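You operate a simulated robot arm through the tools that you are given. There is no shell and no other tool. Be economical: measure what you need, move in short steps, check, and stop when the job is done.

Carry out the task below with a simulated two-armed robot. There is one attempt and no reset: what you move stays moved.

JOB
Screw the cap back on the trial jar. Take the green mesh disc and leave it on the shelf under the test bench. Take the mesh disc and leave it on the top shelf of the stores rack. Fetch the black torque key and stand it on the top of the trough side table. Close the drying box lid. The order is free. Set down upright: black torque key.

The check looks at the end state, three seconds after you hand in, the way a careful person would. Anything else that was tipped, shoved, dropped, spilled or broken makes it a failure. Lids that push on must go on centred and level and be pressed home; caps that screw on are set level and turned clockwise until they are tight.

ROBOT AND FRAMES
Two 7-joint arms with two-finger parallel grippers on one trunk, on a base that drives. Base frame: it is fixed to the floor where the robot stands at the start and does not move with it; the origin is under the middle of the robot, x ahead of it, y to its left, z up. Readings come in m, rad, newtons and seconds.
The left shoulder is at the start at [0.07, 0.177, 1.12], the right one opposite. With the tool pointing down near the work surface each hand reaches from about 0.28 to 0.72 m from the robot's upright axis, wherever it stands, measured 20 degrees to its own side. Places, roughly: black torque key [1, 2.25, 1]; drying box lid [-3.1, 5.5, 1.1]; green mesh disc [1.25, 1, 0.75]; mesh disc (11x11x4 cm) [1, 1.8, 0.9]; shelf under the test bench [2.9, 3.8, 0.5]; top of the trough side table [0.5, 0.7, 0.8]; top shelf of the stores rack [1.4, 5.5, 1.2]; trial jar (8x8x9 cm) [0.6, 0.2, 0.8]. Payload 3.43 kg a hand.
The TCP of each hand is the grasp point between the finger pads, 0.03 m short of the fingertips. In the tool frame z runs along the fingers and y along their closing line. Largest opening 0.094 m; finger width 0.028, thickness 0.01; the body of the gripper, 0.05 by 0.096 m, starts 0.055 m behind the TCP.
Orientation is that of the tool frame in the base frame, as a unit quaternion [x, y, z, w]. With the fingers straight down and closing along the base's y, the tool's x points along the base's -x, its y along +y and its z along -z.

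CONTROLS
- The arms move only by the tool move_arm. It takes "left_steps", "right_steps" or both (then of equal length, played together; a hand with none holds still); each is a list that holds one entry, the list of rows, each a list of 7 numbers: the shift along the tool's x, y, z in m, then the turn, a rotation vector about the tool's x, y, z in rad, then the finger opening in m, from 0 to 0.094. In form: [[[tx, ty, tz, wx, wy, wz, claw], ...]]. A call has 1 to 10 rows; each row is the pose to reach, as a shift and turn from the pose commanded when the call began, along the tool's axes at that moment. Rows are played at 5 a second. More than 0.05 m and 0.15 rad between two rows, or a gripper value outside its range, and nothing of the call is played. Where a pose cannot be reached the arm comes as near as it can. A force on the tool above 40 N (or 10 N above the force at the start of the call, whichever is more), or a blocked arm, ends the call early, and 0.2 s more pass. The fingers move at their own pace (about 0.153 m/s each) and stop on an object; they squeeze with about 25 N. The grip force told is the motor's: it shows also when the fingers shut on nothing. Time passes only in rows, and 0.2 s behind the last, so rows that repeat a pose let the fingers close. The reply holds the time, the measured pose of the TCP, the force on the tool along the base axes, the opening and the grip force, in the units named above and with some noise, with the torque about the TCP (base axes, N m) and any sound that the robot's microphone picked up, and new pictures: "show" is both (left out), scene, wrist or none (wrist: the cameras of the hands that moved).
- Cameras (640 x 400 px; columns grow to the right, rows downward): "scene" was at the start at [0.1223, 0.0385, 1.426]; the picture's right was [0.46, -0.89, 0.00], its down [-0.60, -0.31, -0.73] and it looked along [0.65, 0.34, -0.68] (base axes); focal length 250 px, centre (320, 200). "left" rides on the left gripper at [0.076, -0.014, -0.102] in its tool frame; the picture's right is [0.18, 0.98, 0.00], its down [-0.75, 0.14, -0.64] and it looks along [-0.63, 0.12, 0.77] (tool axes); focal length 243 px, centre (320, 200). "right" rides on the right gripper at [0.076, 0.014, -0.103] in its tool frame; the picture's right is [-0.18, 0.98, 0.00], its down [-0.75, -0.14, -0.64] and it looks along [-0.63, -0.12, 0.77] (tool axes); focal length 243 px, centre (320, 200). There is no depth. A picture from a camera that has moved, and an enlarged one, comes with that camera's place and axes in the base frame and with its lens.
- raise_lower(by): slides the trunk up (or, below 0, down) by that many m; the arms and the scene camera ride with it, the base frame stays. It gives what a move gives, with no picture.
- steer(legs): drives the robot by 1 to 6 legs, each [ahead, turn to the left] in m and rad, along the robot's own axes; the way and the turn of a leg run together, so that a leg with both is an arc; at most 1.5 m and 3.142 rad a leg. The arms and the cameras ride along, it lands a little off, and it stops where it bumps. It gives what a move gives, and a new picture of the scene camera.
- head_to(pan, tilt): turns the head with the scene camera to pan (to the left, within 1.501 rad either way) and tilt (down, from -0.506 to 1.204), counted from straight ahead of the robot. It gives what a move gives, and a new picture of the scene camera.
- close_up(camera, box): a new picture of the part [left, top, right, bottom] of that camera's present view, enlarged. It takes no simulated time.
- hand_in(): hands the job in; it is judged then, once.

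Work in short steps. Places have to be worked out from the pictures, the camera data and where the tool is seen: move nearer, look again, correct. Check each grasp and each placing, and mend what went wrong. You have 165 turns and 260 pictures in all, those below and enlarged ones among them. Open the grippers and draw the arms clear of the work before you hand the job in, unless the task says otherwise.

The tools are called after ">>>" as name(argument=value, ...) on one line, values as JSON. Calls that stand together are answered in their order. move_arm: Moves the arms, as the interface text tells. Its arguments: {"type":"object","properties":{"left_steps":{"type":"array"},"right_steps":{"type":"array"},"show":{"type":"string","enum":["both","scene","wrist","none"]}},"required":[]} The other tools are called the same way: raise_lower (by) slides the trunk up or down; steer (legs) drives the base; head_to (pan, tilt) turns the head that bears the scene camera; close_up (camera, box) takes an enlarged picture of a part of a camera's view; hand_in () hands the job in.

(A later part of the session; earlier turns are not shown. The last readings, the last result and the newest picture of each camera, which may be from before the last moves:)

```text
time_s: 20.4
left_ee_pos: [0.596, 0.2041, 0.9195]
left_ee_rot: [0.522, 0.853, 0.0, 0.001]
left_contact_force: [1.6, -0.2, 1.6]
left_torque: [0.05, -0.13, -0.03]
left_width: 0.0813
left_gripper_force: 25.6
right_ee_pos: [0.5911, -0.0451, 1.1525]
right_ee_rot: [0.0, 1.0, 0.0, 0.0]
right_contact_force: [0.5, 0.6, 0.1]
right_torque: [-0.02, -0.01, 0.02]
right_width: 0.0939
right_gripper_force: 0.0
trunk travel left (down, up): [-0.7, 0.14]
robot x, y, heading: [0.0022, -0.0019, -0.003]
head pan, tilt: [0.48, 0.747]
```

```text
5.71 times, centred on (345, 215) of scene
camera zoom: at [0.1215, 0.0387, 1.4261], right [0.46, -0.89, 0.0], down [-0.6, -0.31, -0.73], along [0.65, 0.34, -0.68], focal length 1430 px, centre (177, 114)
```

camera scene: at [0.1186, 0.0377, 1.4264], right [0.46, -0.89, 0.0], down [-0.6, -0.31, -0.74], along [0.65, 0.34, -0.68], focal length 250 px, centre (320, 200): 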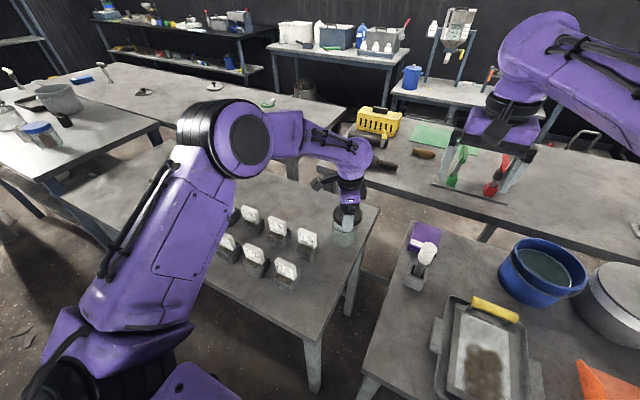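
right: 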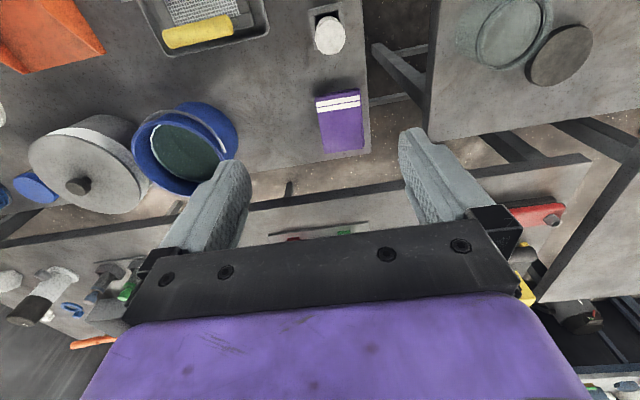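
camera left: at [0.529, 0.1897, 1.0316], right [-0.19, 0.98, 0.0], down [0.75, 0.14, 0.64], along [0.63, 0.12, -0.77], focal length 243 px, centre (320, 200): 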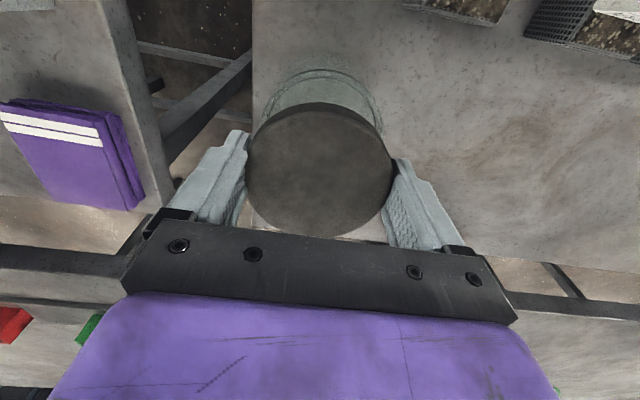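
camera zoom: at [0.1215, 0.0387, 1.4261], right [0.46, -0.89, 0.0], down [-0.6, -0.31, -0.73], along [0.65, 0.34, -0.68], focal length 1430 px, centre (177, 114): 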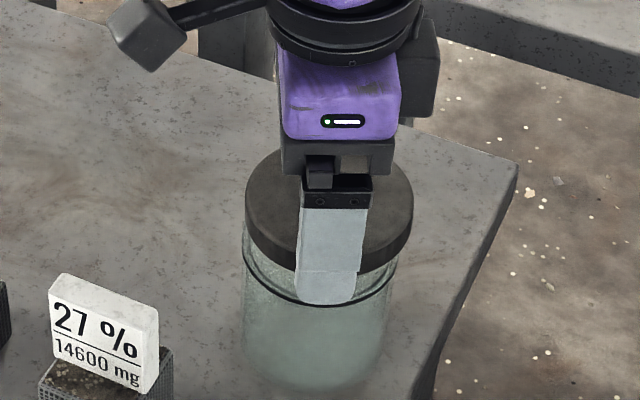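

Alignment along the closing line is good. Both views say the cap should go 2 mm along tool +x. I'll shift and press down.

>>> move_arm(left_steps=[[[0.002, 0.0004, -0.002, 0, 0, 0, 0.07], [0.002, 0.0004, 0.001, 0, 0, 0, 0.07], [0.002, 0.0004, 0.003, 0, 0, 0, 0.07], [0.002, 0.0004, 0.005, 0, 0, 0, 0.07]]], show="none")

```text
time_s: 21.4
left_ee_pos: [0.594, 0.2062, 0.9206]
left_ee_rot: [0.523, 0.852, 0.003, 0.004]
left_contact_force: [4.2, -1.0, 28.3]
left_torque: [0.51, -1.23, -0.11]
left_width: 0.0816
left_gripper_force: 25.4
right_ee_pos: [0.5887, -0.0465, 1.1537]
right_ee_rot: [0.0, 1.0, 0.001, 0.003]
right_contact_force: [-0.9, 0.6, 0.1]
right_torque: [-0.03, 0.01, -0.01]
right_width: 0.0942
right_gripper_force: 0.1
trunk travel left (down, up): [-0.7, 0.14]
robot x, y, heading: [-0.0008, -0.001, 0.004]
head pan, tilt: [0.48, 0.747]
```

The contact side flipped along the closing line, so the right spot is in between. I'll ease up, shift +1.4 mm along tool y and press.

>>> move_arm(left_steps=[[[0, 0, -0.008, 0, 0, 0, 0.07], [0, 0.0014, -0.008, 0, 0, 0, 0.07], [0, 0.0014, -0.004, 0, 0, 0, 0.07], [0, 0.0014, -0.002, 0, 0, 0, 0.07]]], show="none")

```text
time_s: 22.4
left_ee_pos: [0.5946, 0.2055, 0.919]
left_ee_rot: [0.522, 0.853, 0.001, 0.002]
left_contact_force: [1.6, 0.4, 20.6]
left_torque: [0.4, -0.8, 0.02]
left_width: 0.0814
left_gripper_force: 25.0
right_ee_pos: [0.5899, -0.0459, 1.1534]
right_ee_rot: [-0.001, 1.0, 0.001, 0.002]
right_contact_force: [-0.2, 0.3, 0.2]
right_torque: [-0.01, 0.01, 0.04]
right_width: 0.094
right_gripper_force: 0.0
trunk travel left (down, up): [-0.7, 0.14]
robot x, y, heading: [-0.0022, 0.0021, 0.0]
head pan, tilt: [0.48, 0.747]
```

Contact is lighter now. I'll try turning another 0.7 rad clockwise from here under this press, looking for engagement in z drop, sound or torque.

>>> move_arm(left_steps=[[[0, 0, -0.002, 0, 0, 0.1, 0.07], [0, 0, -0.002, 0, 0, 0.24, 0.07], [0, 0, -0.002, 0, 0, 0.38, 0.07], [0, 0, -0.002, 0, 0, 0.52, 0.07], [0, 0, -0.002, 0, 0, 0.66, 0.07], [0, 0, -0.002, 0, 0, 0.8, 0.07], [0, 0, -0.002, 0, 0, 0.94, 0.07]]], show="none")

>>> close_up(camera="scene", box=[305, 180, 385, 250])

>>> close_up(camera="left", box=[200, 50, 440, 250])

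```text
time_s: 24.0
left_ee_pos: [0.5954, 0.2065, 0.9201]
left_ee_rot: [0.852, 0.523, 0.001, 0.0]
left_contact_force: [3.2, 1.5, 10.5]
left_torque: [-0.17, -0.44, 0.15]
left_width: 0.0815
left_gripper_force: 25.0
right_ee_pos: [0.5913, -0.0439, 1.1525]
right_ee_rot: [0.0, 1.0, 0.0, 0.001]
right_contact_force: [-0.2, -0.4, -0.1]
right_torque: [0.01, 0.04, -0.02]
right_width: 0.0939
right_gripper_force: 0.0
trunk travel left (down, up): [-0.7, 0.14]
robot x, y, heading: [-0.0012, 0.0003, -0.001]
head pan, tilt: [0.48, 0.747]
```

```text
5.71 times, centred on (345, 215) of scene
camera zoom: at [0.121, 0.0384, 1.4261], right [0.46, -0.89, 0.0], down [-0.6, -0.31, -0.73], along [0.65, 0.34, -0.68], focal length 1430 px, centre (177, 114)
```

zoom: 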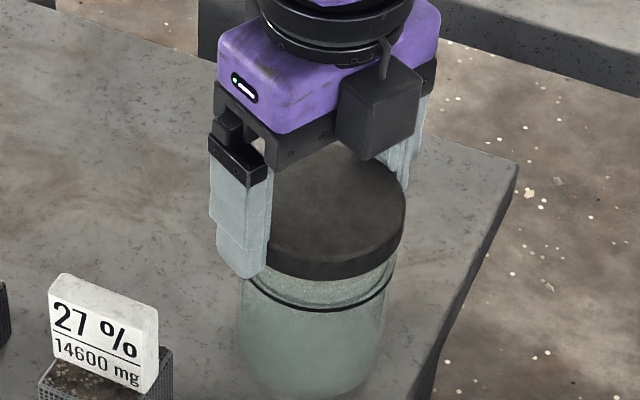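

```text
2.00 times, centred on (320, 150) of left
camera zoom: at [0.6167, 0.2819, 1.023], right [0.96, -0.28, 0.0], down [-0.22, -0.73, 0.64], along [-0.18, -0.62, -0.77], focal length 485 px, centre (320, 300)
```

zoom: 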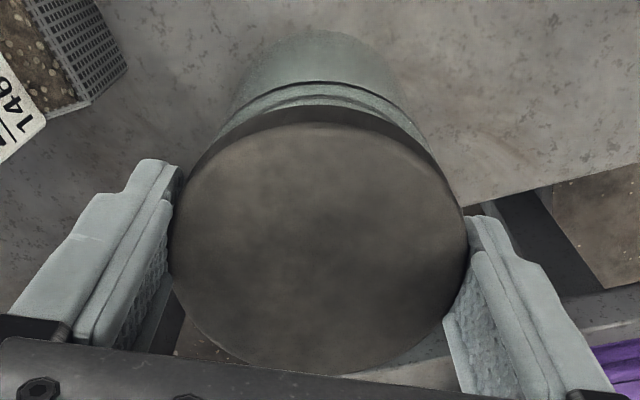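

The readings show the jar was dragged along under load, so it and the cap are near each other. I'll zoom in tighter on the left view to measure what offset is left.

>>> close_up(camera="left", box=[250, 75, 390, 155])

>>> close_up(camera="scene", box=[330, 200, 380, 240])

```text
4.57 times, centred on (320, 115) of left
camera zoom: at [0.6167, 0.2819, 1.023], right [0.96, -0.28, 0.0], down [-0.22, -0.73, 0.64], along [-0.18, -0.62, -0.77], focal length 1109 px, centre (320, 589)
```

zoom: 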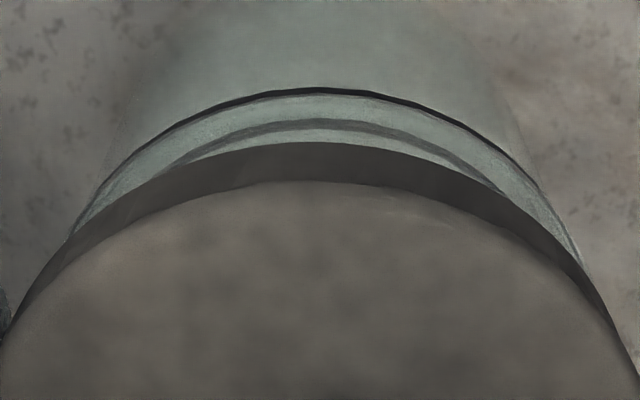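

```text
10.00 times, centred on (355, 220) of scene
camera zoom: at [0.121, 0.0384, 1.4261], right [0.46, -0.89, 0.0], down [-0.6, -0.31, -0.73], along [0.65, 0.34, -0.68], focal length 2503 px, centre (-30, 0)
```

zoom: 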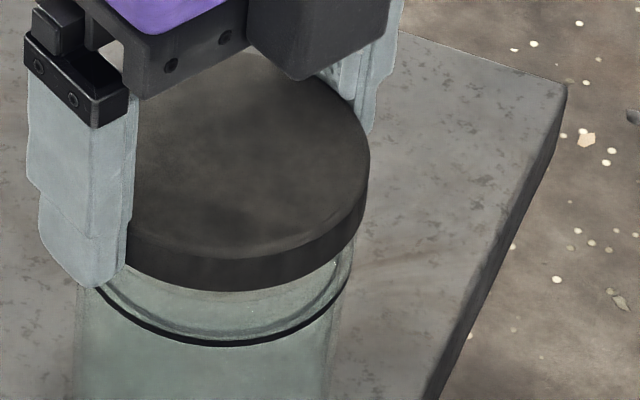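

The cap is level and centred on the lip to about 1 mm, but the jar may be spinning with it under the heavy press. I'll turn back counter-clockwise with only a light touch, then retry clockwise with low force.

>>> move_arm(left_steps=[[[0, 0, -0.003, 0, 0, -0.15, 0.07], [0, 0, -0.003, 0, 0, -0.3, 0.07], [0, 0, -0.003, 0, 0, -0.45, 0.07], [0, 0, -0.003, 0, 0, -0.6, 0.07], [0, 0, -0.003, 0, 0, -0.75, 0.07], [0, 0, -0.003, 0, 0, -0.9, 0.07], [0, 0, -0.003, 0, 0, -1.05, 0.07], [0, 0, -0.003, 0, 0, -1.2, 0.07], [0, 0, -0.003, 0, 0, -1.35, 0.07], [0, 0, -0.003, 0, 0, -1.5, 0.07]]], show="none")

>>> close_up(camera="left", box=[230, 55, 410, 155])

```text
time_s: 26.2
left_ee_pos: [0.5952, 0.2056, 0.9222]
left_ee_rot: [0.265, 0.964, 0.0, 0.0]
left_contact_force: [0.7, 0.3, -0.3]
left_torque: [-0.02, 0.04, 0.03]
left_width: 0.0816
left_gripper_force: 25.1
right_ee_pos: [0.5917, -0.0455, 1.1515]
right_ee_rot: [0.0, 1.0, 0.001, 0.0]
right_contact_force: [0.7, -0.1, 0.4]
right_torque: [-0.01, 0.01, 0.0]
right_width: 0.094
right_gripper_force: 0.2
trunk travel left (down, up): [-0.7, 0.14]
robot x, y, heading: [0.0003, 0.0006, 0.001]
head pan, tilt: [0.48, 0.747]
```

```text
3.56 times, centred on (320, 105) of left
camera zoom: at [0.5232, 0.2343, 1.0253], right [0.35, 0.94, 0.0], down [0.72, -0.26, 0.64], along [0.6, -0.22, -0.77], focal length 863 px, centre (320, 538)
```

zoom: 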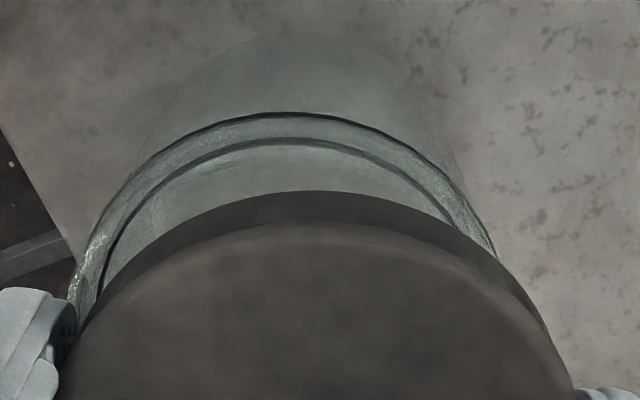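

At this angle the jar sits about 7 mm away from the cap centre. So the cap is held off the tool axis, by roughly 6 mm along tool -x, and turning swings it. I'll check in the scene view before shifting.

>>> close_up(camera="scene", box=[320, 190, 384, 240])

```text
8.00 times, centred on (352, 215) of scene
camera zoom: at [0.1223, 0.0384, 1.426], right [0.46, -0.89, 0.0], down [-0.6, -0.31, -0.73], along [0.65, 0.34, -0.68], focal length 2003 px, centre (64, 80)
```

zoom: 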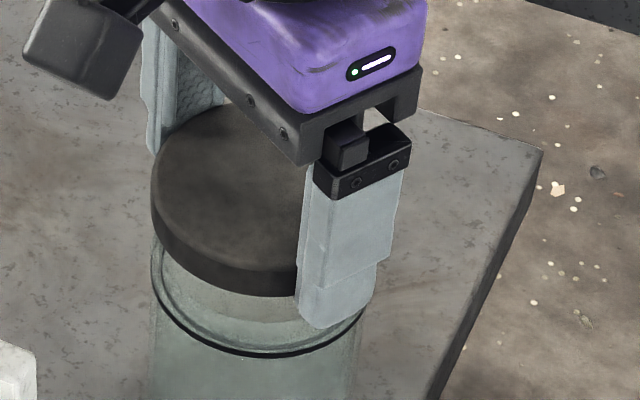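

Both views agree: the cap needs (-7.8, -3.7) mm. I'll lift a bit, shift and look again.

>>> move_arm(left_steps=[[[0, 0, -0.006, 0, 0, 0, 0.07], [0.0048, -0.0072, -0.006, 0, 0, 0, 0.07], [0.0048, -0.0072, -0.003, 0, 0, 0, 0.07]]], show="none")

>>> close_up(camera="left", box=[230, 55, 410, 155])

>>> close_up(camera="scene", box=[320, 190, 384, 240])

```text
time_s: 27.0
left_ee_pos: [0.5887, 0.2022, 0.9253]
left_ee_rot: [0.268, 0.963, 0.0, 0.0]
left_contact_force: [0.2, -0.4, -0.3]
left_torque: [-0.02, -0.02, -0.04]
left_width: 0.0815
left_gripper_force: 25.1
right_ee_pos: [0.5923, -0.0461, 1.1511]
right_ee_rot: [0.0, 1.0, 0.0, 0.0]
right_contact_force: [0.1, -0.4, -0.1]
right_torque: [-0.02, 0.01, -0.04]
right_width: 0.0941
right_gripper_force: 0.0
trunk travel left (down, up): [-0.7, 0.14]
robot x, y, heading: [0.0013, -0.0005, -0.001]
head pan, tilt: [0.48, 0.747]
```

```text
3.56 times, centred on (320, 105) of left
camera zoom: at [0.5161, 0.2306, 1.0283], right [0.35, 0.94, 0.0], down [0.72, -0.27, 0.64], along [0.6, -0.22, -0.77], focal length 863 px, centre (320, 538)
```

zoom: 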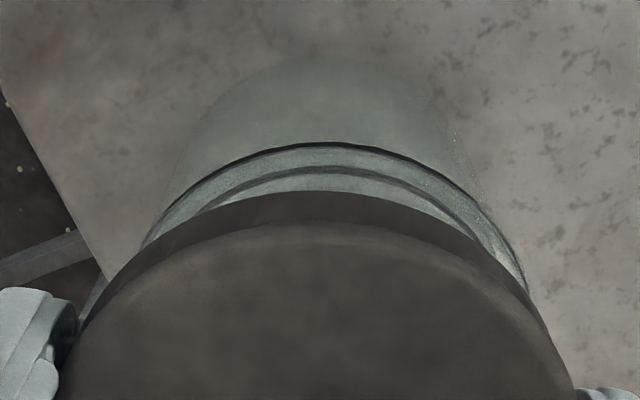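

```text
8.00 times, centred on (352, 215) of scene
camera zoom: at [0.1227, 0.0388, 1.4259], right [0.46, -0.89, 0.0], down [-0.6, -0.31, -0.73], along [0.65, 0.34, -0.68], focal length 2003 px, centre (64, 80)
```

zoom: 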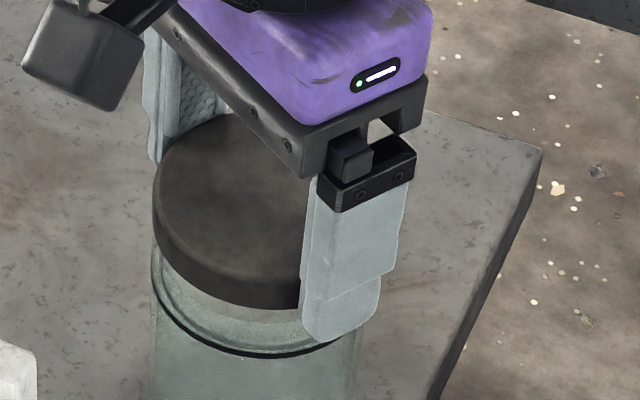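

Aligned to about 1.5 mm. I'll trim that, lower to light contact, and see how far it goes down.

>>> move_arm(left_steps=[[[0.0009, 0.001, 0, 0, 0, 0, 0.07], [0.0009, 0.001, 0.004, 0, 0, 0, 0.07], [0.0009, 0.001, 0.006, 0, 0, 0, 0.07], [0.0009, 0.001, 0.007, 0, 0, 0, 0.07]]], show="none")

```text
time_s: 28.0
left_ee_pos: [0.5883, 0.2033, 0.9179]
left_ee_rot: [0.268, 0.963, 0.0, 0.0]
left_contact_force: [0.2, -0.9, 0.0]
left_torque: [-0.02, -0.04, -0.01]
left_width: 0.0815
left_gripper_force: 24.7
right_ee_pos: [0.5923, -0.0456, 1.1515]
right_ee_rot: [0.0, 1.0, 0.0, 0.0]
right_contact_force: [1.0, -0.1, -0.4]
right_torque: [0.03, 0.0, -0.01]
right_width: 0.094
right_gripper_force: 0.1
trunk travel left (down, up): [-0.7, 0.14]
robot x, y, heading: [-0.0015, 0.0046, -0.001]
head pan, tilt: [0.48, 0.747]
```

No contact yet at z=0.918, below where it stopped before, so the cap is going over the lip. I'll continue down.

>>> move_arm(left_steps=[[[0, 0, 0.002, 0, 0, 0, 0.07], [0, 0, 0.004, 0, 0, 0, 0.07], [0, 0, 0.006, 0, 0, 0, 0.07], [0, 0, 0.007, 0, 0, 0, 0.07]]], show="none")

```text
time_s: 29.0
left_ee_pos: [0.5866, 0.2033, 0.9144]
left_ee_rot: [0.266, 0.964, 0.001, 0.004]
left_contact_force: [6.7, 1.9, 26.1]
left_torque: [0.45, 0.08, -0.04]
left_width: 0.0807
left_gripper_force: 25.1
right_ee_pos: [0.591, -0.0465, 1.1536]
right_ee_rot: [0.0, 1.0, 0.001, 0.0]
right_contact_force: [-0.4, -0.6, -0.2]
right_torque: [0.0, -0.01, 0.0]
right_width: 0.094
right_gripper_force: 0.0
trunk travel left (down, up): [-0.7, 0.14]
robot x, y, heading: [-0.0006, 0.0026, 0.001]
head pan, tilt: [0.48, 0.747]
```

It now seats about 5 mm deeper, on the threads. I'll ease the press and turn clockwise about the cap centre.

>>> move_arm(left_steps=[[[0.0, 0.0009, -0.003, 0, 0, 0.15, 0.07], [0, 0.0018, -0.003, 0, 0, 0.3, 0.07], [-0.0002, 0.0027, -0.003, 0, 0, 0.45, 0.07], [-0.0005, 0.0036, -0.003, 0, 0, 0.6, 0.07], [-0.0009, 0.0044, -0.003, 0, 0, 0.75, 0.07], [-0.0015, 0.0051, -0.003, 0, 0, 0.9, 0.07], [-0.0021, 0.0057, -0.003, 0, 0, 1.05, 0.07], [-0.0029, 0.0062, -0.003, 0, 0, 1.2, 0.07], [-0.0037, 0.0067, -0.003, 0, 0, 1.35, 0.07], [-0.0046, 0.0069, -0.003, 0, 0, 1.5, 0.07]]], show="none")

>>> close_up(camera="scene", box=[305, 180, 385, 250])

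>>> close_up(camera="left", box=[230, 55, 410, 155])

```text
time_s: 31.2
left_ee_pos: [0.5945, 0.2071, 0.9137]
left_ee_rot: [0.853, 0.522, 0.0, 0.0]
left_contact_force: [-1.0, 0.5, 3.3]
left_torque: [0.16, 0.08, 0.03]
left_width: 0.0807
left_gripper_force: 24.8
right_ee_pos: [0.5917, -0.0458, 1.1519]
right_ee_rot: [0.0, 1.0, 0.0, 0.0]
right_contact_force: [1.2, 0.6, -0.1]
right_torque: [-0.02, 0.02, 0.03]
right_width: 0.0941
right_gripper_force: 0.1
trunk travel left (down, up): [-0.7, 0.14]
robot x, y, heading: [0.0002, 0.0015, 0.003]
head pan, tilt: [0.48, 0.747]
```

```text
5.71 times, centred on (345, 215) of scene
camera zoom: at [0.1214, 0.0385, 1.426], right [0.46, -0.89, 0.0], down [-0.6, -0.31, -0.73], along [0.65, 0.34, -0.68], focal length 1430 px, centre (177, 114)
```

zoom: 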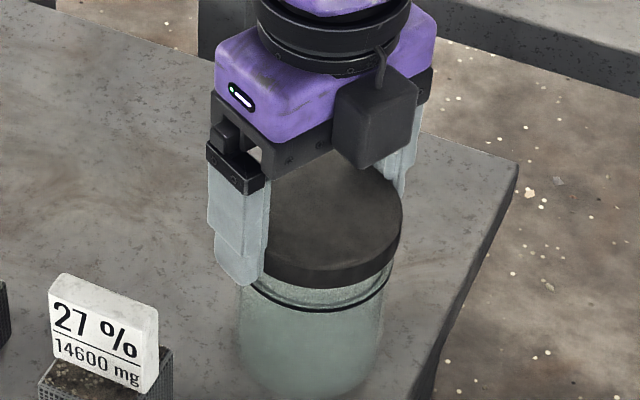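

```text
3.56 times, centred on (320, 105) of left
camera zoom: at [0.6164, 0.2831, 1.0173], right [0.96, -0.28, 0.0], down [-0.22, -0.74, 0.64], along [-0.18, -0.62, -0.77], focal length 863 px, centre (320, 538)
```

zoom: 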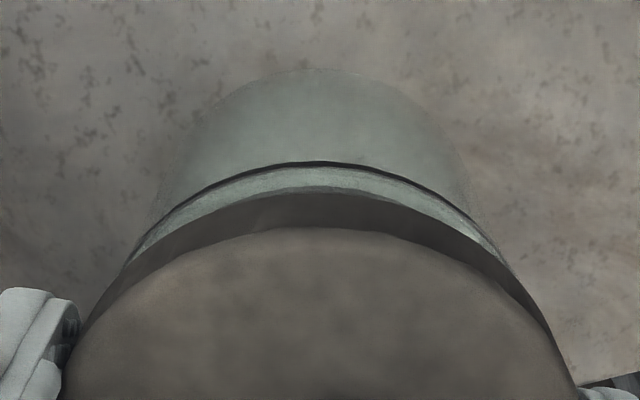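

The cap is engaged, concentric, and lower with little force. I'll release, centre the hand on the cap, turn back and regrip.

>>> move_arm(left_steps=[[[0, 0, 0, 0, 0, 0, 0.085], [0, 0, 0, 0, 0, 0, 0.094], [0, 0, 0, 0, 0, 0, 0.094], [-0.006, 0.0005, 0, 0, 0, 0, 0.094], [-0.006, 0.0005, 0, 0, 0, -0.15, 0.094], [-0.006, 0.0005, 0, 0, 0, -0.3, 0.094], [-0.006, 0.0005, 0, 0, 0, -0.45, 0.094], [-0.006, 0.0005, 0, 0, 0, -0.6, 0.094], [-0.006, 0.0005, 0, 0, 0, -0.75, 0.094], [-0.006, 0.0005, 0, 0, 0, -0.9, 0.094]]], show="none")

>>> close_up(camera="left", box=[200, 50, 440, 250])

```text
time_s: 33.4
left_ee_pos: [0.5922, 0.202, 0.9136]
left_ee_rot: [0.539, 0.842, 0.0, 0.0]
left_contact_force: [0.4, -1.5, 0.7]
left_torque: [-0.02, 0.04, 0.01]
left_width: 0.0942
left_gripper_force: 0.1
right_ee_pos: [0.5919, -0.0454, 1.1511]
right_ee_rot: [0.0, 1.0, -0.001, -0.001]
right_contact_force: [-0.8, -0.8, -0.1]
right_torque: [0.03, 0.0, 0.06]
right_width: 0.094
right_gripper_force: 0.1
trunk travel left (down, up): [-0.7, 0.14]
robot x, y, heading: [0.0022, 0.0012, -0.001]
head pan, tilt: [0.48, 0.747]
```

```text
2.00 times, centred on (320, 150) of left
camera zoom: at [0.548, 0.2671, 1.0168], right [0.81, 0.58, 0.0], down [0.44, -0.62, 0.64], along [0.37, -0.52, -0.77], focal length 485 px, centre (320, 300)
```

zoom: 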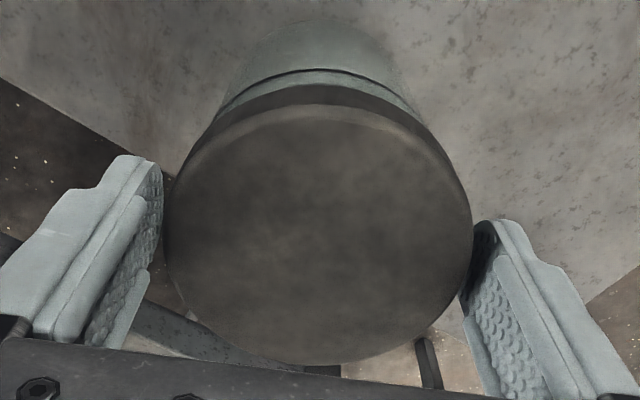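

The cap stays put. I'll continue rotating back, then close on it.

>>> move_arm(left_steps=[[[0, 0, 0, 0, 0, -0.15, 0.094], [0, 0, 0, 0, 0, -0.3, 0.094], [0, 0, 0, 0, 0, -0.45, 0.094], [0, 0, 0, 0, 0, -0.6, 0.094], [0, 0, 0, 0, 0, -0.75, 0.094], [0, 0, 0, 0, 0, -0.9, 0.094], [0, 0, 0, 0, 0, -1.05, 0.094], [0, 0, 0, 0, 0, -1.2, 0.094], [0, 0, 0, 0, 0, -1.35, 0.094], [0, 0, 0, 0, 0, -1.5, 0.094]]], show="wrist")

```text
time_s: 35.6
left_ee_pos: [0.5927, 0.2015, 0.9142]
left_ee_rot: [-0.179, 0.984, 0.0, 0.0]
left_contact_force: [-0.5, 0.6, -0.5]
left_torque: [0.0, -0.01, -0.01]
left_width: 0.094
left_gripper_force: 0.1
right_ee_pos: [0.592, -0.045, 1.1522]
right_ee_rot: [0.0, 1.0, 0.0, 0.0]
right_contact_force: [-0.2, 0.4, -0.1]
right_torque: [-0.04, -0.02, 0.02]
right_width: 0.0938
right_gripper_force: 0.0
trunk travel left (down, up): [-0.7, 0.14]
robot x, y, heading: [0.0027, 0.0001, -0.003]
head pan, tilt: [0.48, 0.747]
camera left: at [0.5263, 0.1633, 1.0175], right [-0.52, 0.85, 0.0], down [0.65, 0.4, 0.64], along [0.55, 0.33, -0.77], focal length 243 px, centre (320, 200)
```

left: 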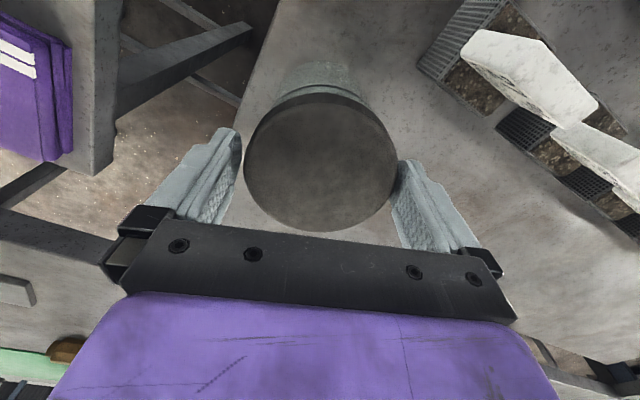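

The fingers straddle the cap evenly. I'll close and turn clockwise 1.2 rad with a small down-feed.

>>> move_arm(left_steps=[[[0, 0, 0, 0, 0, 0, 0.07], [0, 0, 0, 0, 0, 0, 0.07], [0, 0, 0, 0, 0, 0.15, 0.07], [0, 0, 0.0005, 0, 0, 0.3, 0.07], [0, 0, 0.001, 0, 0, 0.45, 0.07], [0, 0, 0.0015, 0, 0, 0.6, 0.07], [0, 0, 0.002, 0, 0, 0.75, 0.07], [0, 0, 0.002, 0, 0, 0.9, 0.07], [0, 0, 0.0025, 0, 0, 1.05, 0.07], [0, 0, 0.003, 0, 0, 1.2, 0.07]]], show="none")

```text
time_s: 37.8
left_ee_pos: [0.5915, 0.2028, 0.913]
left_ee_rot: [0.409, 0.913, 0.001, 0.002]
left_contact_force: [1.2, -2.2, 20.8]
left_torque: [-0.17, 0.21, 0.21]
left_width: 0.0797
left_gripper_force: 25.1
right_ee_pos: [0.5897, -0.046, 1.1531]
right_ee_rot: [0.0, 1.0, 0.0, 0.001]
right_contact_force: [-0.2, 0.8, 0.2]
right_torque: [0.02, 0.0, 0.0]
right_width: 0.094
right_gripper_force: 0.1
trunk travel left (down, up): [-0.7, 0.14]
robot x, y, heading: [0.0008, 0.0002, 0.005]
head pan, tilt: [0.48, 0.747]
```

It's turning with 0.2 Nm of torque. I'll keep going clockwise with a little less press.

>>> move_arm(left_steps=[[[0, 0, -0.001, 0, 0, 0.15, 0.07], [0, 0, -0.001, 0, 0, 0.3, 0.07], [0, 0, -0.001, 0, 0, 0.45, 0.07], [0, 0, -0.001, 0, 0, 0.6, 0.07], [0, 0, -0.001, 0, 0, 0.75, 0.07], [0, 0, -0.001, 0, 0, 0.9, 0.07], [0, 0, -0.001, 0, 0, 1.05, 0.07], [0, 0, -0.001, 0, 0, 1.2, 0.07], [0, 0, -0.001, 0, 0, 1.35, 0.07]]], show="none")

>>> close_up(camera="left", box=[230, 55, 410, 155])

>>> close_up(camera="scene", box=[305, 180, 385, 250])

```text
time_s: 39.8
left_ee_pos: [0.5913, 0.2003, 0.9132]
left_ee_rot: [0.89, 0.457, 0.001, 0.0]
left_contact_force: [0.8, -1.3, 16.9]
left_torque: [-0.23, 0.09, 0.24]
left_width: 0.0798
left_gripper_force: 25.1
right_ee_pos: [0.5898, -0.045, 1.1525]
right_ee_rot: [-0.001, 1.0, 0.0, 0.001]
right_contact_force: [-0.6, -0.5, 0.6]
right_torque: [-0.01, -0.02, 0.03]
right_width: 0.0938
right_gripper_force: 0.0
trunk travel left (down, up): [-0.7, 0.14]
robot x, y, heading: [-0.0, 0.0006, -0.003]
head pan, tilt: [0.48, 0.747]
```

```text
3.56 times, centred on (320, 105) of left
camera zoom: at [0.6241, 0.2721, 1.0168], right [0.91, -0.42, 0.0], down [-0.33, -0.69, 0.64], along [-0.27, -0.58, -0.77], focal length 863 px, centre (320, 538)
```

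zoom: 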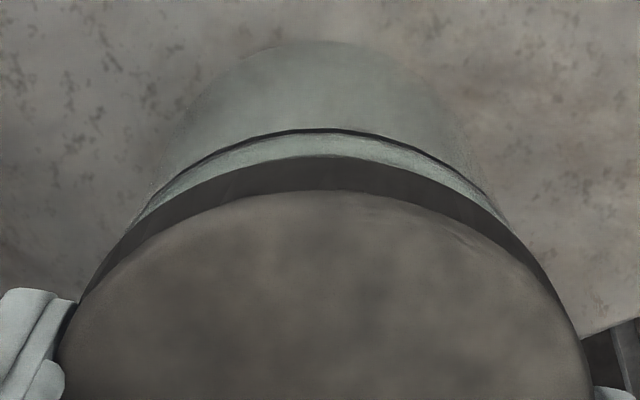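

```text
5.71 times, centred on (345, 215) of scene
camera zoom: at [0.1196, 0.0375, 1.4263], right [0.46, -0.89, 0.0], down [-0.6, -0.31, -0.73], along [0.65, 0.34, -0.68], focal length 1430 px, centre (177, 114)
```

zoom: 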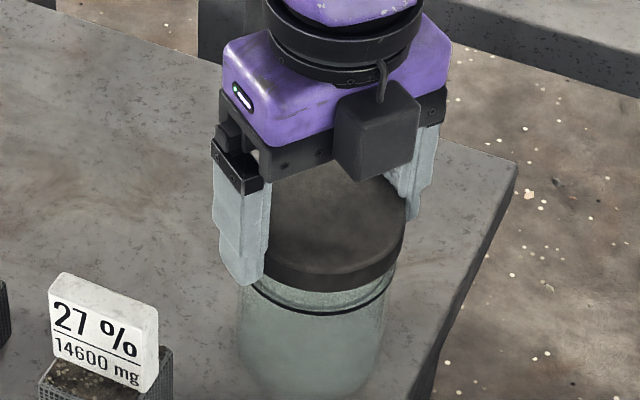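

The cap has stopped dropping while the torque stays at 0.24 Nm, so the jar is spinning with it. I'll have the right hand hold the jar body horizontally, first pulling it back and turning it in free air while the left steadies the cap.

>>> move_arm(right_steps=[[[0.02, 0, 0, -0.101, 0.0363, 0.101, 0.094], [0.04, 0, 0.01, -0.202, 0.0726, 0.202, 0.094], [0.06, 0, 0.02, -0.303, 0.109, 0.303, 0.094], [0.08, 0, 0.03, -0.404, 0.145, 0.404, 0.094], [0.1, 0, 0.03, -0.506, 0.182, 0.506, 0.094], [0.12, 0, 0.03, -0.607, 0.218, 0.607, 0.094], [0.14, 0, 0.03, -0.708, 0.254, 0.708, 0.094], [0.15, 0, 0.03, -0.809, 0.29, 0.809, 0.094], [0.15, 0, 0.03, -0.91, 0.327, 0.91, 0.094]]], show="scene")

```text
time_s: 41.8
left_ee_pos: [0.5926, 0.2004, 0.9127]
left_ee_rot: [0.889, 0.458, 0.003, -0.001]
left_contact_force: [-0.2, 0.2, 17.2]
left_torque: [-0.06, 0.04, 0.0]
left_width: 0.0797
left_gripper_force: 25.1
right_ee_pos: [0.4395, -0.0481, 1.1217]
right_ee_rot: [0.422, 0.787, 0.424, -0.151]
right_contact_force: [-0.9, 0.4, -0.2]
right_torque: [-0.01, 0.02, 0.0]
right_width: 0.0939
right_gripper_force: 0.1
trunk travel left (down, up): [-0.7, 0.14]
robot x, y, heading: [-0.0001, -0.0003, -0.004]
head pan, tilt: [0.48, 0.747]
camera scene: at [0.1197, 0.0366, 1.4263], right [0.46, -0.89, 0.0], down [-0.6, -0.31, -0.73], along [0.65, 0.34, -0.68], focal length 250 px, centre (320, 200)
```

scene: 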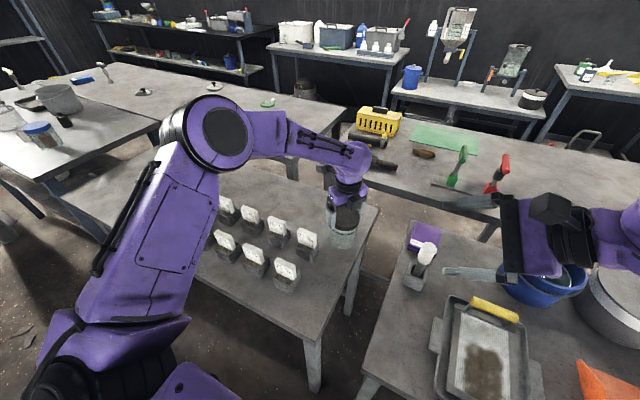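

The right hand turned as planned. I'll do the second half of the turn in place.

>>> move_arm(right_steps=[[[0, 0, 0, -0.101, 0.0363, 0.101, 0.094], [0, 0, 0, -0.202, 0.0726, 0.202, 0.094], [0, 0, 0, -0.303, 0.109, 0.303, 0.094], [0, 0, 0, -0.404, 0.145, 0.404, 0.094], [0, 0, 0, -0.506, 0.182, 0.506, 0.094], [0, 0, 0, -0.607, 0.218, 0.607, 0.094], [0, 0, 0, -0.708, 0.254, 0.708, 0.094], [0, 0, 0, -0.809, 0.29, 0.809, 0.094], [0, 0, 0, -0.91, 0.327, 0.91, 0.094]]], show="both")

```text
time_s: 43.8
left_ee_pos: [0.5924, 0.2021, 0.9133]
left_ee_rot: [0.889, 0.458, 0.001, 0.001]
left_contact_force: [1.0, -0.1, 15.6]
left_torque: [0.08, 0.03, 0.01]
left_width: 0.0796
left_gripper_force: 24.9
right_ee_pos: [0.4543, -0.0416, 1.1222]
right_ee_rot: [0.664, 0.24, 0.666, -0.24]
right_contact_force: [0.2, 0.2, 0.7]
right_torque: [-0.02, 0.01, 0.01]
right_width: 0.094
right_gripper_force: 0.0
right hand out of reach, approached as far as the arm can: row 8, 9
trunk travel left (down, up): [-0.7, 0.14]
robot x, y, heading: [0.001, 0.0013, 0.001]
head pan, tilt: [0.48, 0.747]
camera scene: at [0.1196, 0.0377, 1.4263], right [0.46, -0.89, 0.0], down [-0.6, -0.31, -0.73], along [0.65, 0.34, -0.68], focal length 250 px, centre (320, 200)
camera right: at [0.3832, -0.119, 1.198], right [0.63, -0.76, -0.18], down [-0.58, -0.3, -0.76], along [0.52, 0.58, -0.63], focal length 243 px, centre (320, 200)
```

scene: 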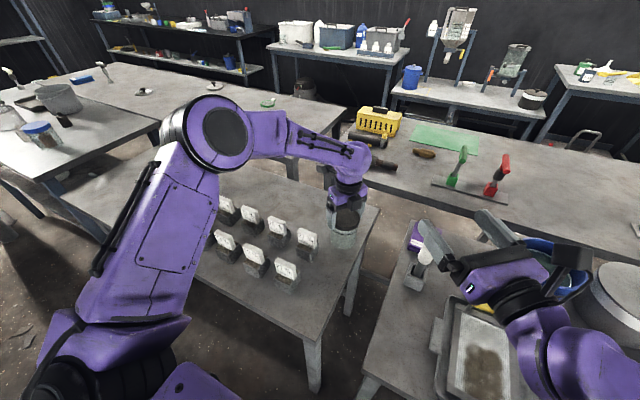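
right: 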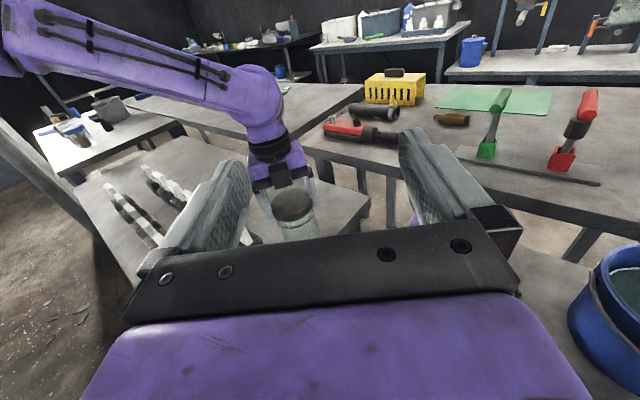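

The hand is horizontal with its camera up, pointing at the jar. I'll move it to a pre-grasp spot about 20 cm before the jar, descending with a slight downward pitch.

>>> move_arm(right_steps=[[[0, -0.034, 0.021, 0, 0, 0, 0.094], [0, -0.068, 0.042, 0, 0, 0, 0.094], [0, -0.102, 0.064, 0, -0.05, 0, 0.094], [-0.045, -0.102, 0.064, 0, -0.1, 0, 0.094], [-0.09, -0.102, 0.064, 0, -0.15, 0, 0.094], [-0.135, -0.102, 0.064, 0, -0.15, 0, 0.094], [-0.18, -0.102, 0.064, 0, -0.15, 0, 0.094]]], show="both")

```text
time_s: 45.4
left_ee_pos: [0.5916, 0.2006, 0.9131]
left_ee_rot: [0.889, 0.457, 0.002, 0.0]
left_contact_force: [-0.2, -1.0, 15.0]
left_torque: [0.04, 0.06, 0.02]
left_width: 0.0794
left_gripper_force: 25.0
right_ee_pos: [0.4399, 0.0751, 0.9445]
right_ee_rot: [0.712, 0.258, 0.615, -0.22]
right_contact_force: [0.3, -0.7, -1.1]
right_torque: [0.0, -0.02, -0.03]
right_width: 0.0939
right_gripper_force: 0.1
trunk travel left (down, up): [-0.7, 0.14]
robot x, y, heading: [-0.0009, 0.0002, 0.0]
head pan, tilt: [0.48, 0.747]
camera scene: at [0.1197, 0.0375, 1.4263], right [0.46, -0.89, 0.0], down [-0.6, -0.31, -0.73], along [0.65, 0.34, -0.68], focal length 250 px, centre (320, 200)
camera right: at [0.3793, 0.0058, 1.0337], right [0.61, -0.77, -0.18], down [-0.66, -0.37, -0.65], along [0.44, 0.51, -0.74], focal length 243 px, centre (320, 200)
```

scene: 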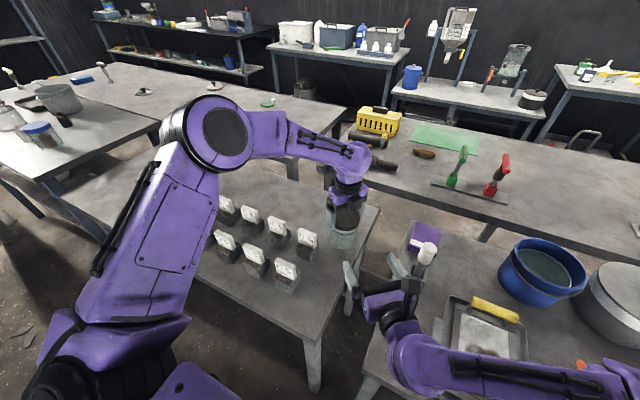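
right: 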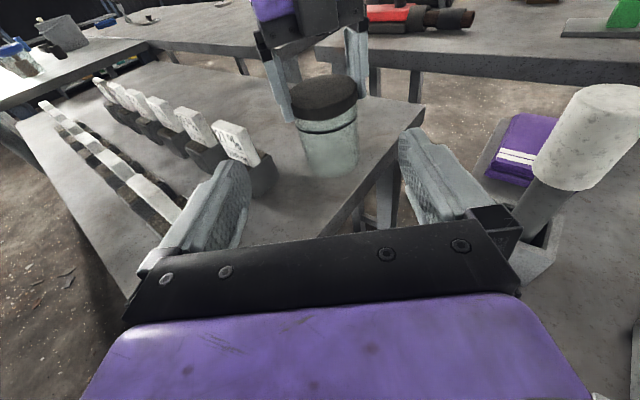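

The view is clear and the jar lies straight ahead. I'll descend to z≈0.85 and move halfway in.

>>> move_arm(right_steps=[[[-0.031, 0, 0.0047, 0, 0, 0, 0.094], [-0.062, 0, 0.0094, 0, 0, 0, 0.094], [-0.0935, 0, 0.0141, 0, 0, 0, 0.094], [-0.087, 0, 0.058, 0, 0, 0, 0.094], [-0.0816, 0, 0.093, 0, 0, 0, 0.094]]], show="both")

```text
time_s: 46.6
left_ee_pos: [0.5917, 0.2012, 0.9128]
left_ee_rot: [0.889, 0.458, 0.001, 0.001]
left_contact_force: [-1.1, -0.4, 15.4]
left_torque: [0.04, 0.03, 0.04]
left_width: 0.0797
left_gripper_force: 25.2
right_ee_pos: [0.5027, 0.1259, 0.8478]
right_ee_rot: [0.713, 0.258, 0.614, -0.22]
right_contact_force: [0.4, 0.5, -0.2]
right_torque: [0.0, 0.01, -0.02]
right_width: 0.0941
right_gripper_force: 0.2
trunk travel left (down, up): [-0.7, 0.14]
robot x, y, heading: [-0.0039, 0.0011, 0.005]
head pan, tilt: [0.48, 0.747]
camera scene: at [0.1196, 0.0377, 1.4263], right [0.46, -0.89, 0.0], down [-0.6, -0.31, -0.73], along [0.65, 0.34, -0.68], focal length 250 px, centre (320, 200)
camera right: at [0.4412, 0.0568, 0.9378], right [0.61, -0.77, -0.18], down [-0.66, -0.37, -0.65], along [0.44, 0.51, -0.74], focal length 243 px, centre (320, 200)
```

scene: 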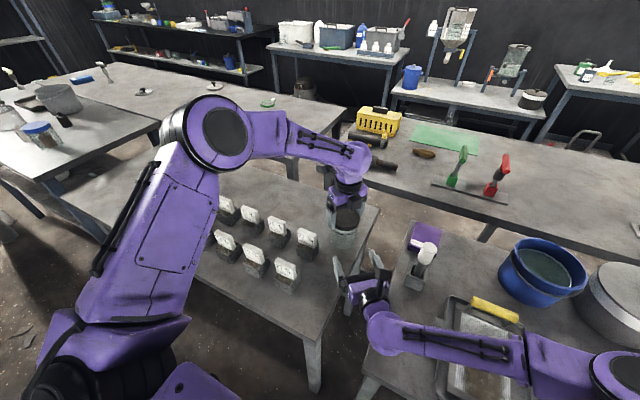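
right: 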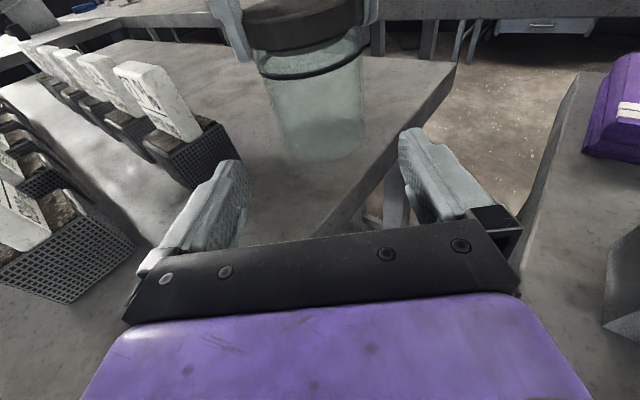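

The jar lies midway between the fingers' paths and the label blocks are clear. I'll move in the last 11 cm.

>>> move_arm(right_steps=[[[0.006, 0, 0.037, 0, 0, 0, 0.094], [0.011, 0, 0.073, 0, 0, 0, 0.094], [0.0165, 0, 0.108, 0, 0, 0, 0.094]]], show="both")

```text
time_s: 47.4
left_ee_pos: [0.5916, 0.2009, 0.912]
left_ee_rot: [0.889, 0.459, 0.001, 0.001]
left_contact_force: [0.8, -1.2, 16.3]
left_torque: [0.08, 0.09, 0.01]
left_width: 0.0797
left_gripper_force: 25.5
right_ee_pos: [0.5842, 0.195, 0.849]
right_ee_rot: [0.712, 0.257, 0.615, -0.22]
right_contact_force: [0.5, 0.7, -0.2]
right_torque: [0.01, 0.02, 0.01]
right_width: 0.0942
right_gripper_force: 0.1
trunk travel left (down, up): [-0.7, 0.14]
robot x, y, heading: [0.0001, -0.0001, 0.001]
head pan, tilt: [0.48, 0.747]
camera scene: at [0.1195, 0.0383, 1.4263], right [0.46, -0.89, 0.0], down [-0.6, -0.31, -0.73], along [0.65, 0.34, -0.68], focal length 250 px, centre (320, 200)
camera right: at [0.5236, 0.1256, 0.9397], right [0.61, -0.77, -0.18], down [-0.66, -0.37, -0.65], along [0.44, 0.51, -0.74], focal length 243 px, centre (320, 200)
```

scene: 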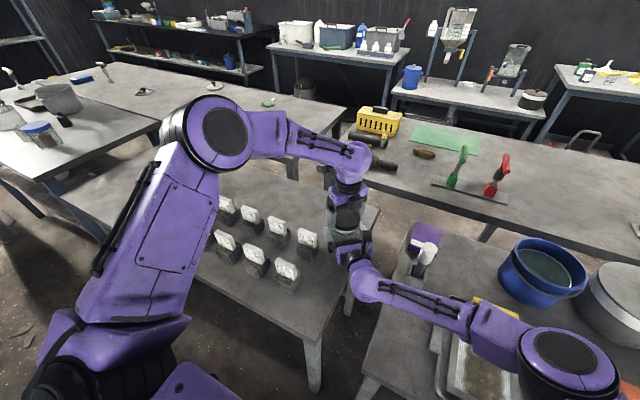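
right: 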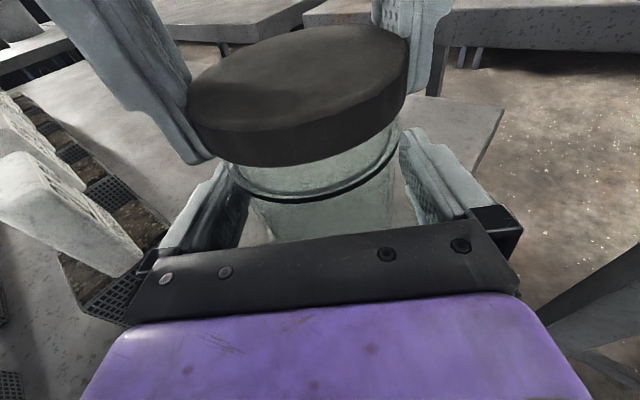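

Straddled with no contact. I'll close the right hand on the jar.

>>> move_arm(right_steps=[[[0, 0, 0, 0, 0, 0, 0.085], [0, 0, 0, 0, 0, 0, 0.07], [0, 0, 0, 0, 0, 0, 0.06], [0, 0, 0, 0, 0, 0, 0.06]]], show="wrist")

```text
time_s: 48.4
left_ee_pos: [0.5917, 0.2005, 0.9131]
left_ee_rot: [0.889, 0.458, 0.001, 0.0]
left_contact_force: [-2.4, -2.6, 17.1]
left_torque: [-0.22, -0.01, 0.11]
left_width: 0.0797
left_gripper_force: 25.1
right_ee_pos: [0.5837, 0.1947, 0.848]
right_ee_rot: [0.712, 0.257, 0.615, -0.221]
right_contact_force: [1.3, 2.9, 0.2]
right_torque: [0.34, 0.35, -0.05]
right_width: 0.0824
right_gripper_force: 25.2
trunk travel left (down, up): [-0.7, 0.14]
robot x, y, heading: [-0.0011, 0.0015, -0.002]
head pan, tilt: [0.48, 0.747]
camera right: at [0.5234, 0.1251, 0.9397], right [0.61, -0.77, -0.18], down [-0.66, -0.37, -0.65], along [0.44, 0.51, -0.74], focal length 243 px, centre (320, 200)
```

right: 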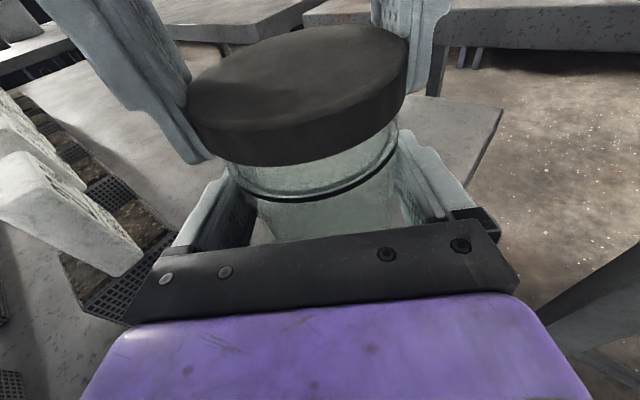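

The jar is held. I'll open the left hand, rotate it back and regrip the cap for a full stroke.

>>> move_arm(left_steps=[[[0, 0, -0.001, 0, 0, 0, 0.094], [0, 0, -0.001, 0, 0, 0, 0.094], [0, 0, -0.001, 0, 0, -0.15, 0.094], [0, 0, -0.001, 0, 0, -0.3, 0.094], [0, 0, -0.001, 0, 0, -0.45, 0.094], [0, 0, -0.001, 0, 0, -0.6, 0.094], [0, 0, -0.001, 0, 0, -0.75, 0.094], [0, 0, -0.001, 0, 0, -0.9, 0.094], [0, 0, -0.001, 0, 0, -1.05, 0.094], [0, 0, -0.001, 0, 0, -1.2, 0.094]]], show="none")

>>> move_arm(left_steps=[[[0, 0, 0, 0, 0, -0.15, 0.094], [0, 0, 0, 0, 0, -0.3, 0.094], [0, 0, 0, 0, 0, -0.45, 0.094], [0, 0, 0, 0, 0, -0.45, 0.08], [0, 0, 0, 0, 0, -0.45, 0.07], [0, 0, 0, 0, 0, -0.45, 0.07]]], show="wrist")

```text
time_s: 50.6
left_ee_pos: [0.5917, 0.2016, 0.914]
left_ee_rot: [0.473, 0.881, 0.002, 0.0]
left_contact_force: [0.8, 0.0, -0.1]
left_torque: [0.0, 0.01, 0.0]
left_width: 0.0939
left_gripper_force: 0.0
right_ee_pos: [0.5851, 0.1948, 0.8485]
right_ee_rot: [0.712, 0.258, 0.614, -0.221]
right_contact_force: [2.9, 1.4, 14.2]
right_torque: [0.39, 0.09, -0.16]
right_width: 0.0823
right_gripper_force: 24.7
trunk travel left (down, up): [-0.7, 0.14]
robot x, y, heading: [-0.0011, 0.0022, 0.001]
head pan, tilt: [0.48, 0.747]
```

```text
time_s: 52.0
left_ee_pos: [0.5921, 0.2017, 0.913]
left_ee_rot: [0.266, 0.964, 0.001, 0.001]
left_contact_force: [1.7, 0.0, 2.3]
left_torque: [-0.12, 0.0, 0.0]
left_width: 0.0814
left_gripper_force: 24.8
right_ee_pos: [0.5843, 0.1939, 0.8492]
right_ee_rot: [0.713, 0.257, 0.614, -0.22]
right_contact_force: [1.9, 0.1, 9.9]
right_torque: [0.36, 0.09, -0.01]
right_width: 0.0821
right_gripper_force: 24.8
trunk travel left (down, up): [-0.7, 0.14]
robot x, y, heading: [0.0002, 0.0009, -0.001]
head pan, tilt: [0.48, 0.747]
camera left: at [0.518, 0.2302, 1.0165], right [0.35, 0.94, 0.0], down [0.72, -0.27, 0.64], along [0.6, -0.22, -0.77], focal length 243 px, centre (320, 200)
```

left: 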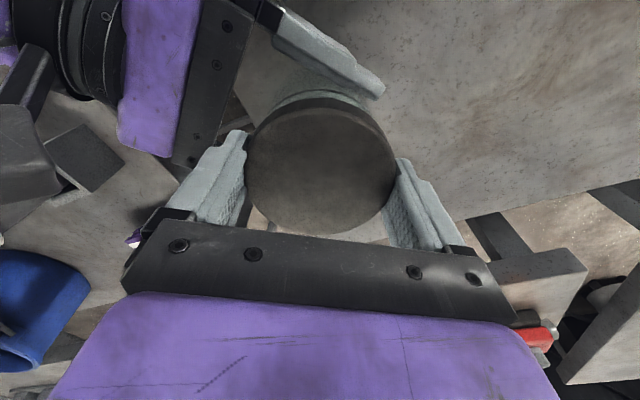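

Gripped at 0.0814 wide. I'll turn clockwise 1.35 rad with a gentle down-feed while the right hand holds the jar.

>>> move_arm(left_steps=[[[0, 0, 0.001, 0, 0, 0.0, 0.07], [0, 0, 0.002, 0, 0, 0.15, 0.07], [0, 0, 0.002, 0, 0, 0.3, 0.07], [0, 0, 0.0025, 0, 0, 0.45, 0.07], [0, 0, 0.0025, 0, 0, 0.6, 0.07], [0, 0, 0.003, 0, 0, 0.75, 0.07], [0, 0, 0.003, 0, 0, 0.9, 0.07], [0, 0, 0.0035, 0, 0, 1.05, 0.07], [0, 0, 0.0035, 0, 0, 1.2, 0.07], [0, 0, 0.004, 0, 0, 1.35, 0.07]]], show="none")

>>> close_up(camera="left", box=[200, 50, 440, 250])

```text
time_s: 54.2
left_ee_pos: [0.5925, 0.2006, 0.9104]
left_ee_rot: [0.812, 0.584, 0.0, 0.002]
left_contact_force: [13.4, 2.6, 12.7]
left_torque: [0.07, -0.3, 0.01]
left_width: 0.0826
left_gripper_force: 25.4
right_ee_pos: [0.5856, 0.195, 0.8465]
right_ee_rot: [0.713, 0.259, 0.614, -0.22]
right_contact_force: [-12.7, -4.5, -4.0]
right_torque: [-0.12, -0.16, 0.05]
right_width: 0.0819
right_gripper_force: 24.8
trunk travel left (down, up): [-0.7, 0.14]
robot x, y, heading: [-0.003, 0.0009, -0.002]
head pan, tilt: [0.48, 0.747]
```

```text
2.00 times, centred on (320, 150) of left
camera zoom: at [0.6022, 0.2794, 1.0132], right [0.99, -0.14, 0.0], down [-0.11, -0.76, 0.64], along [-0.09, -0.64, -0.77], focal length 485 px, centre (320, 300)
```

zoom: 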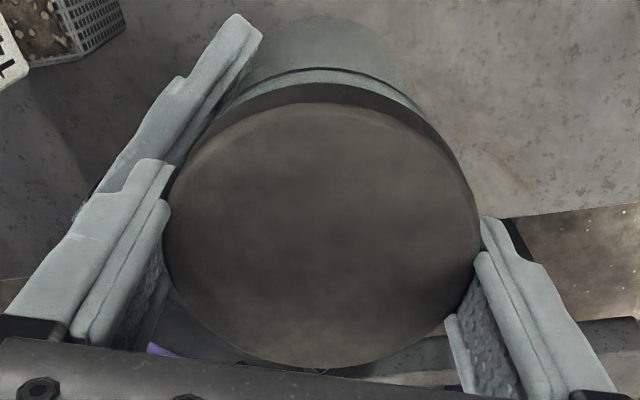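

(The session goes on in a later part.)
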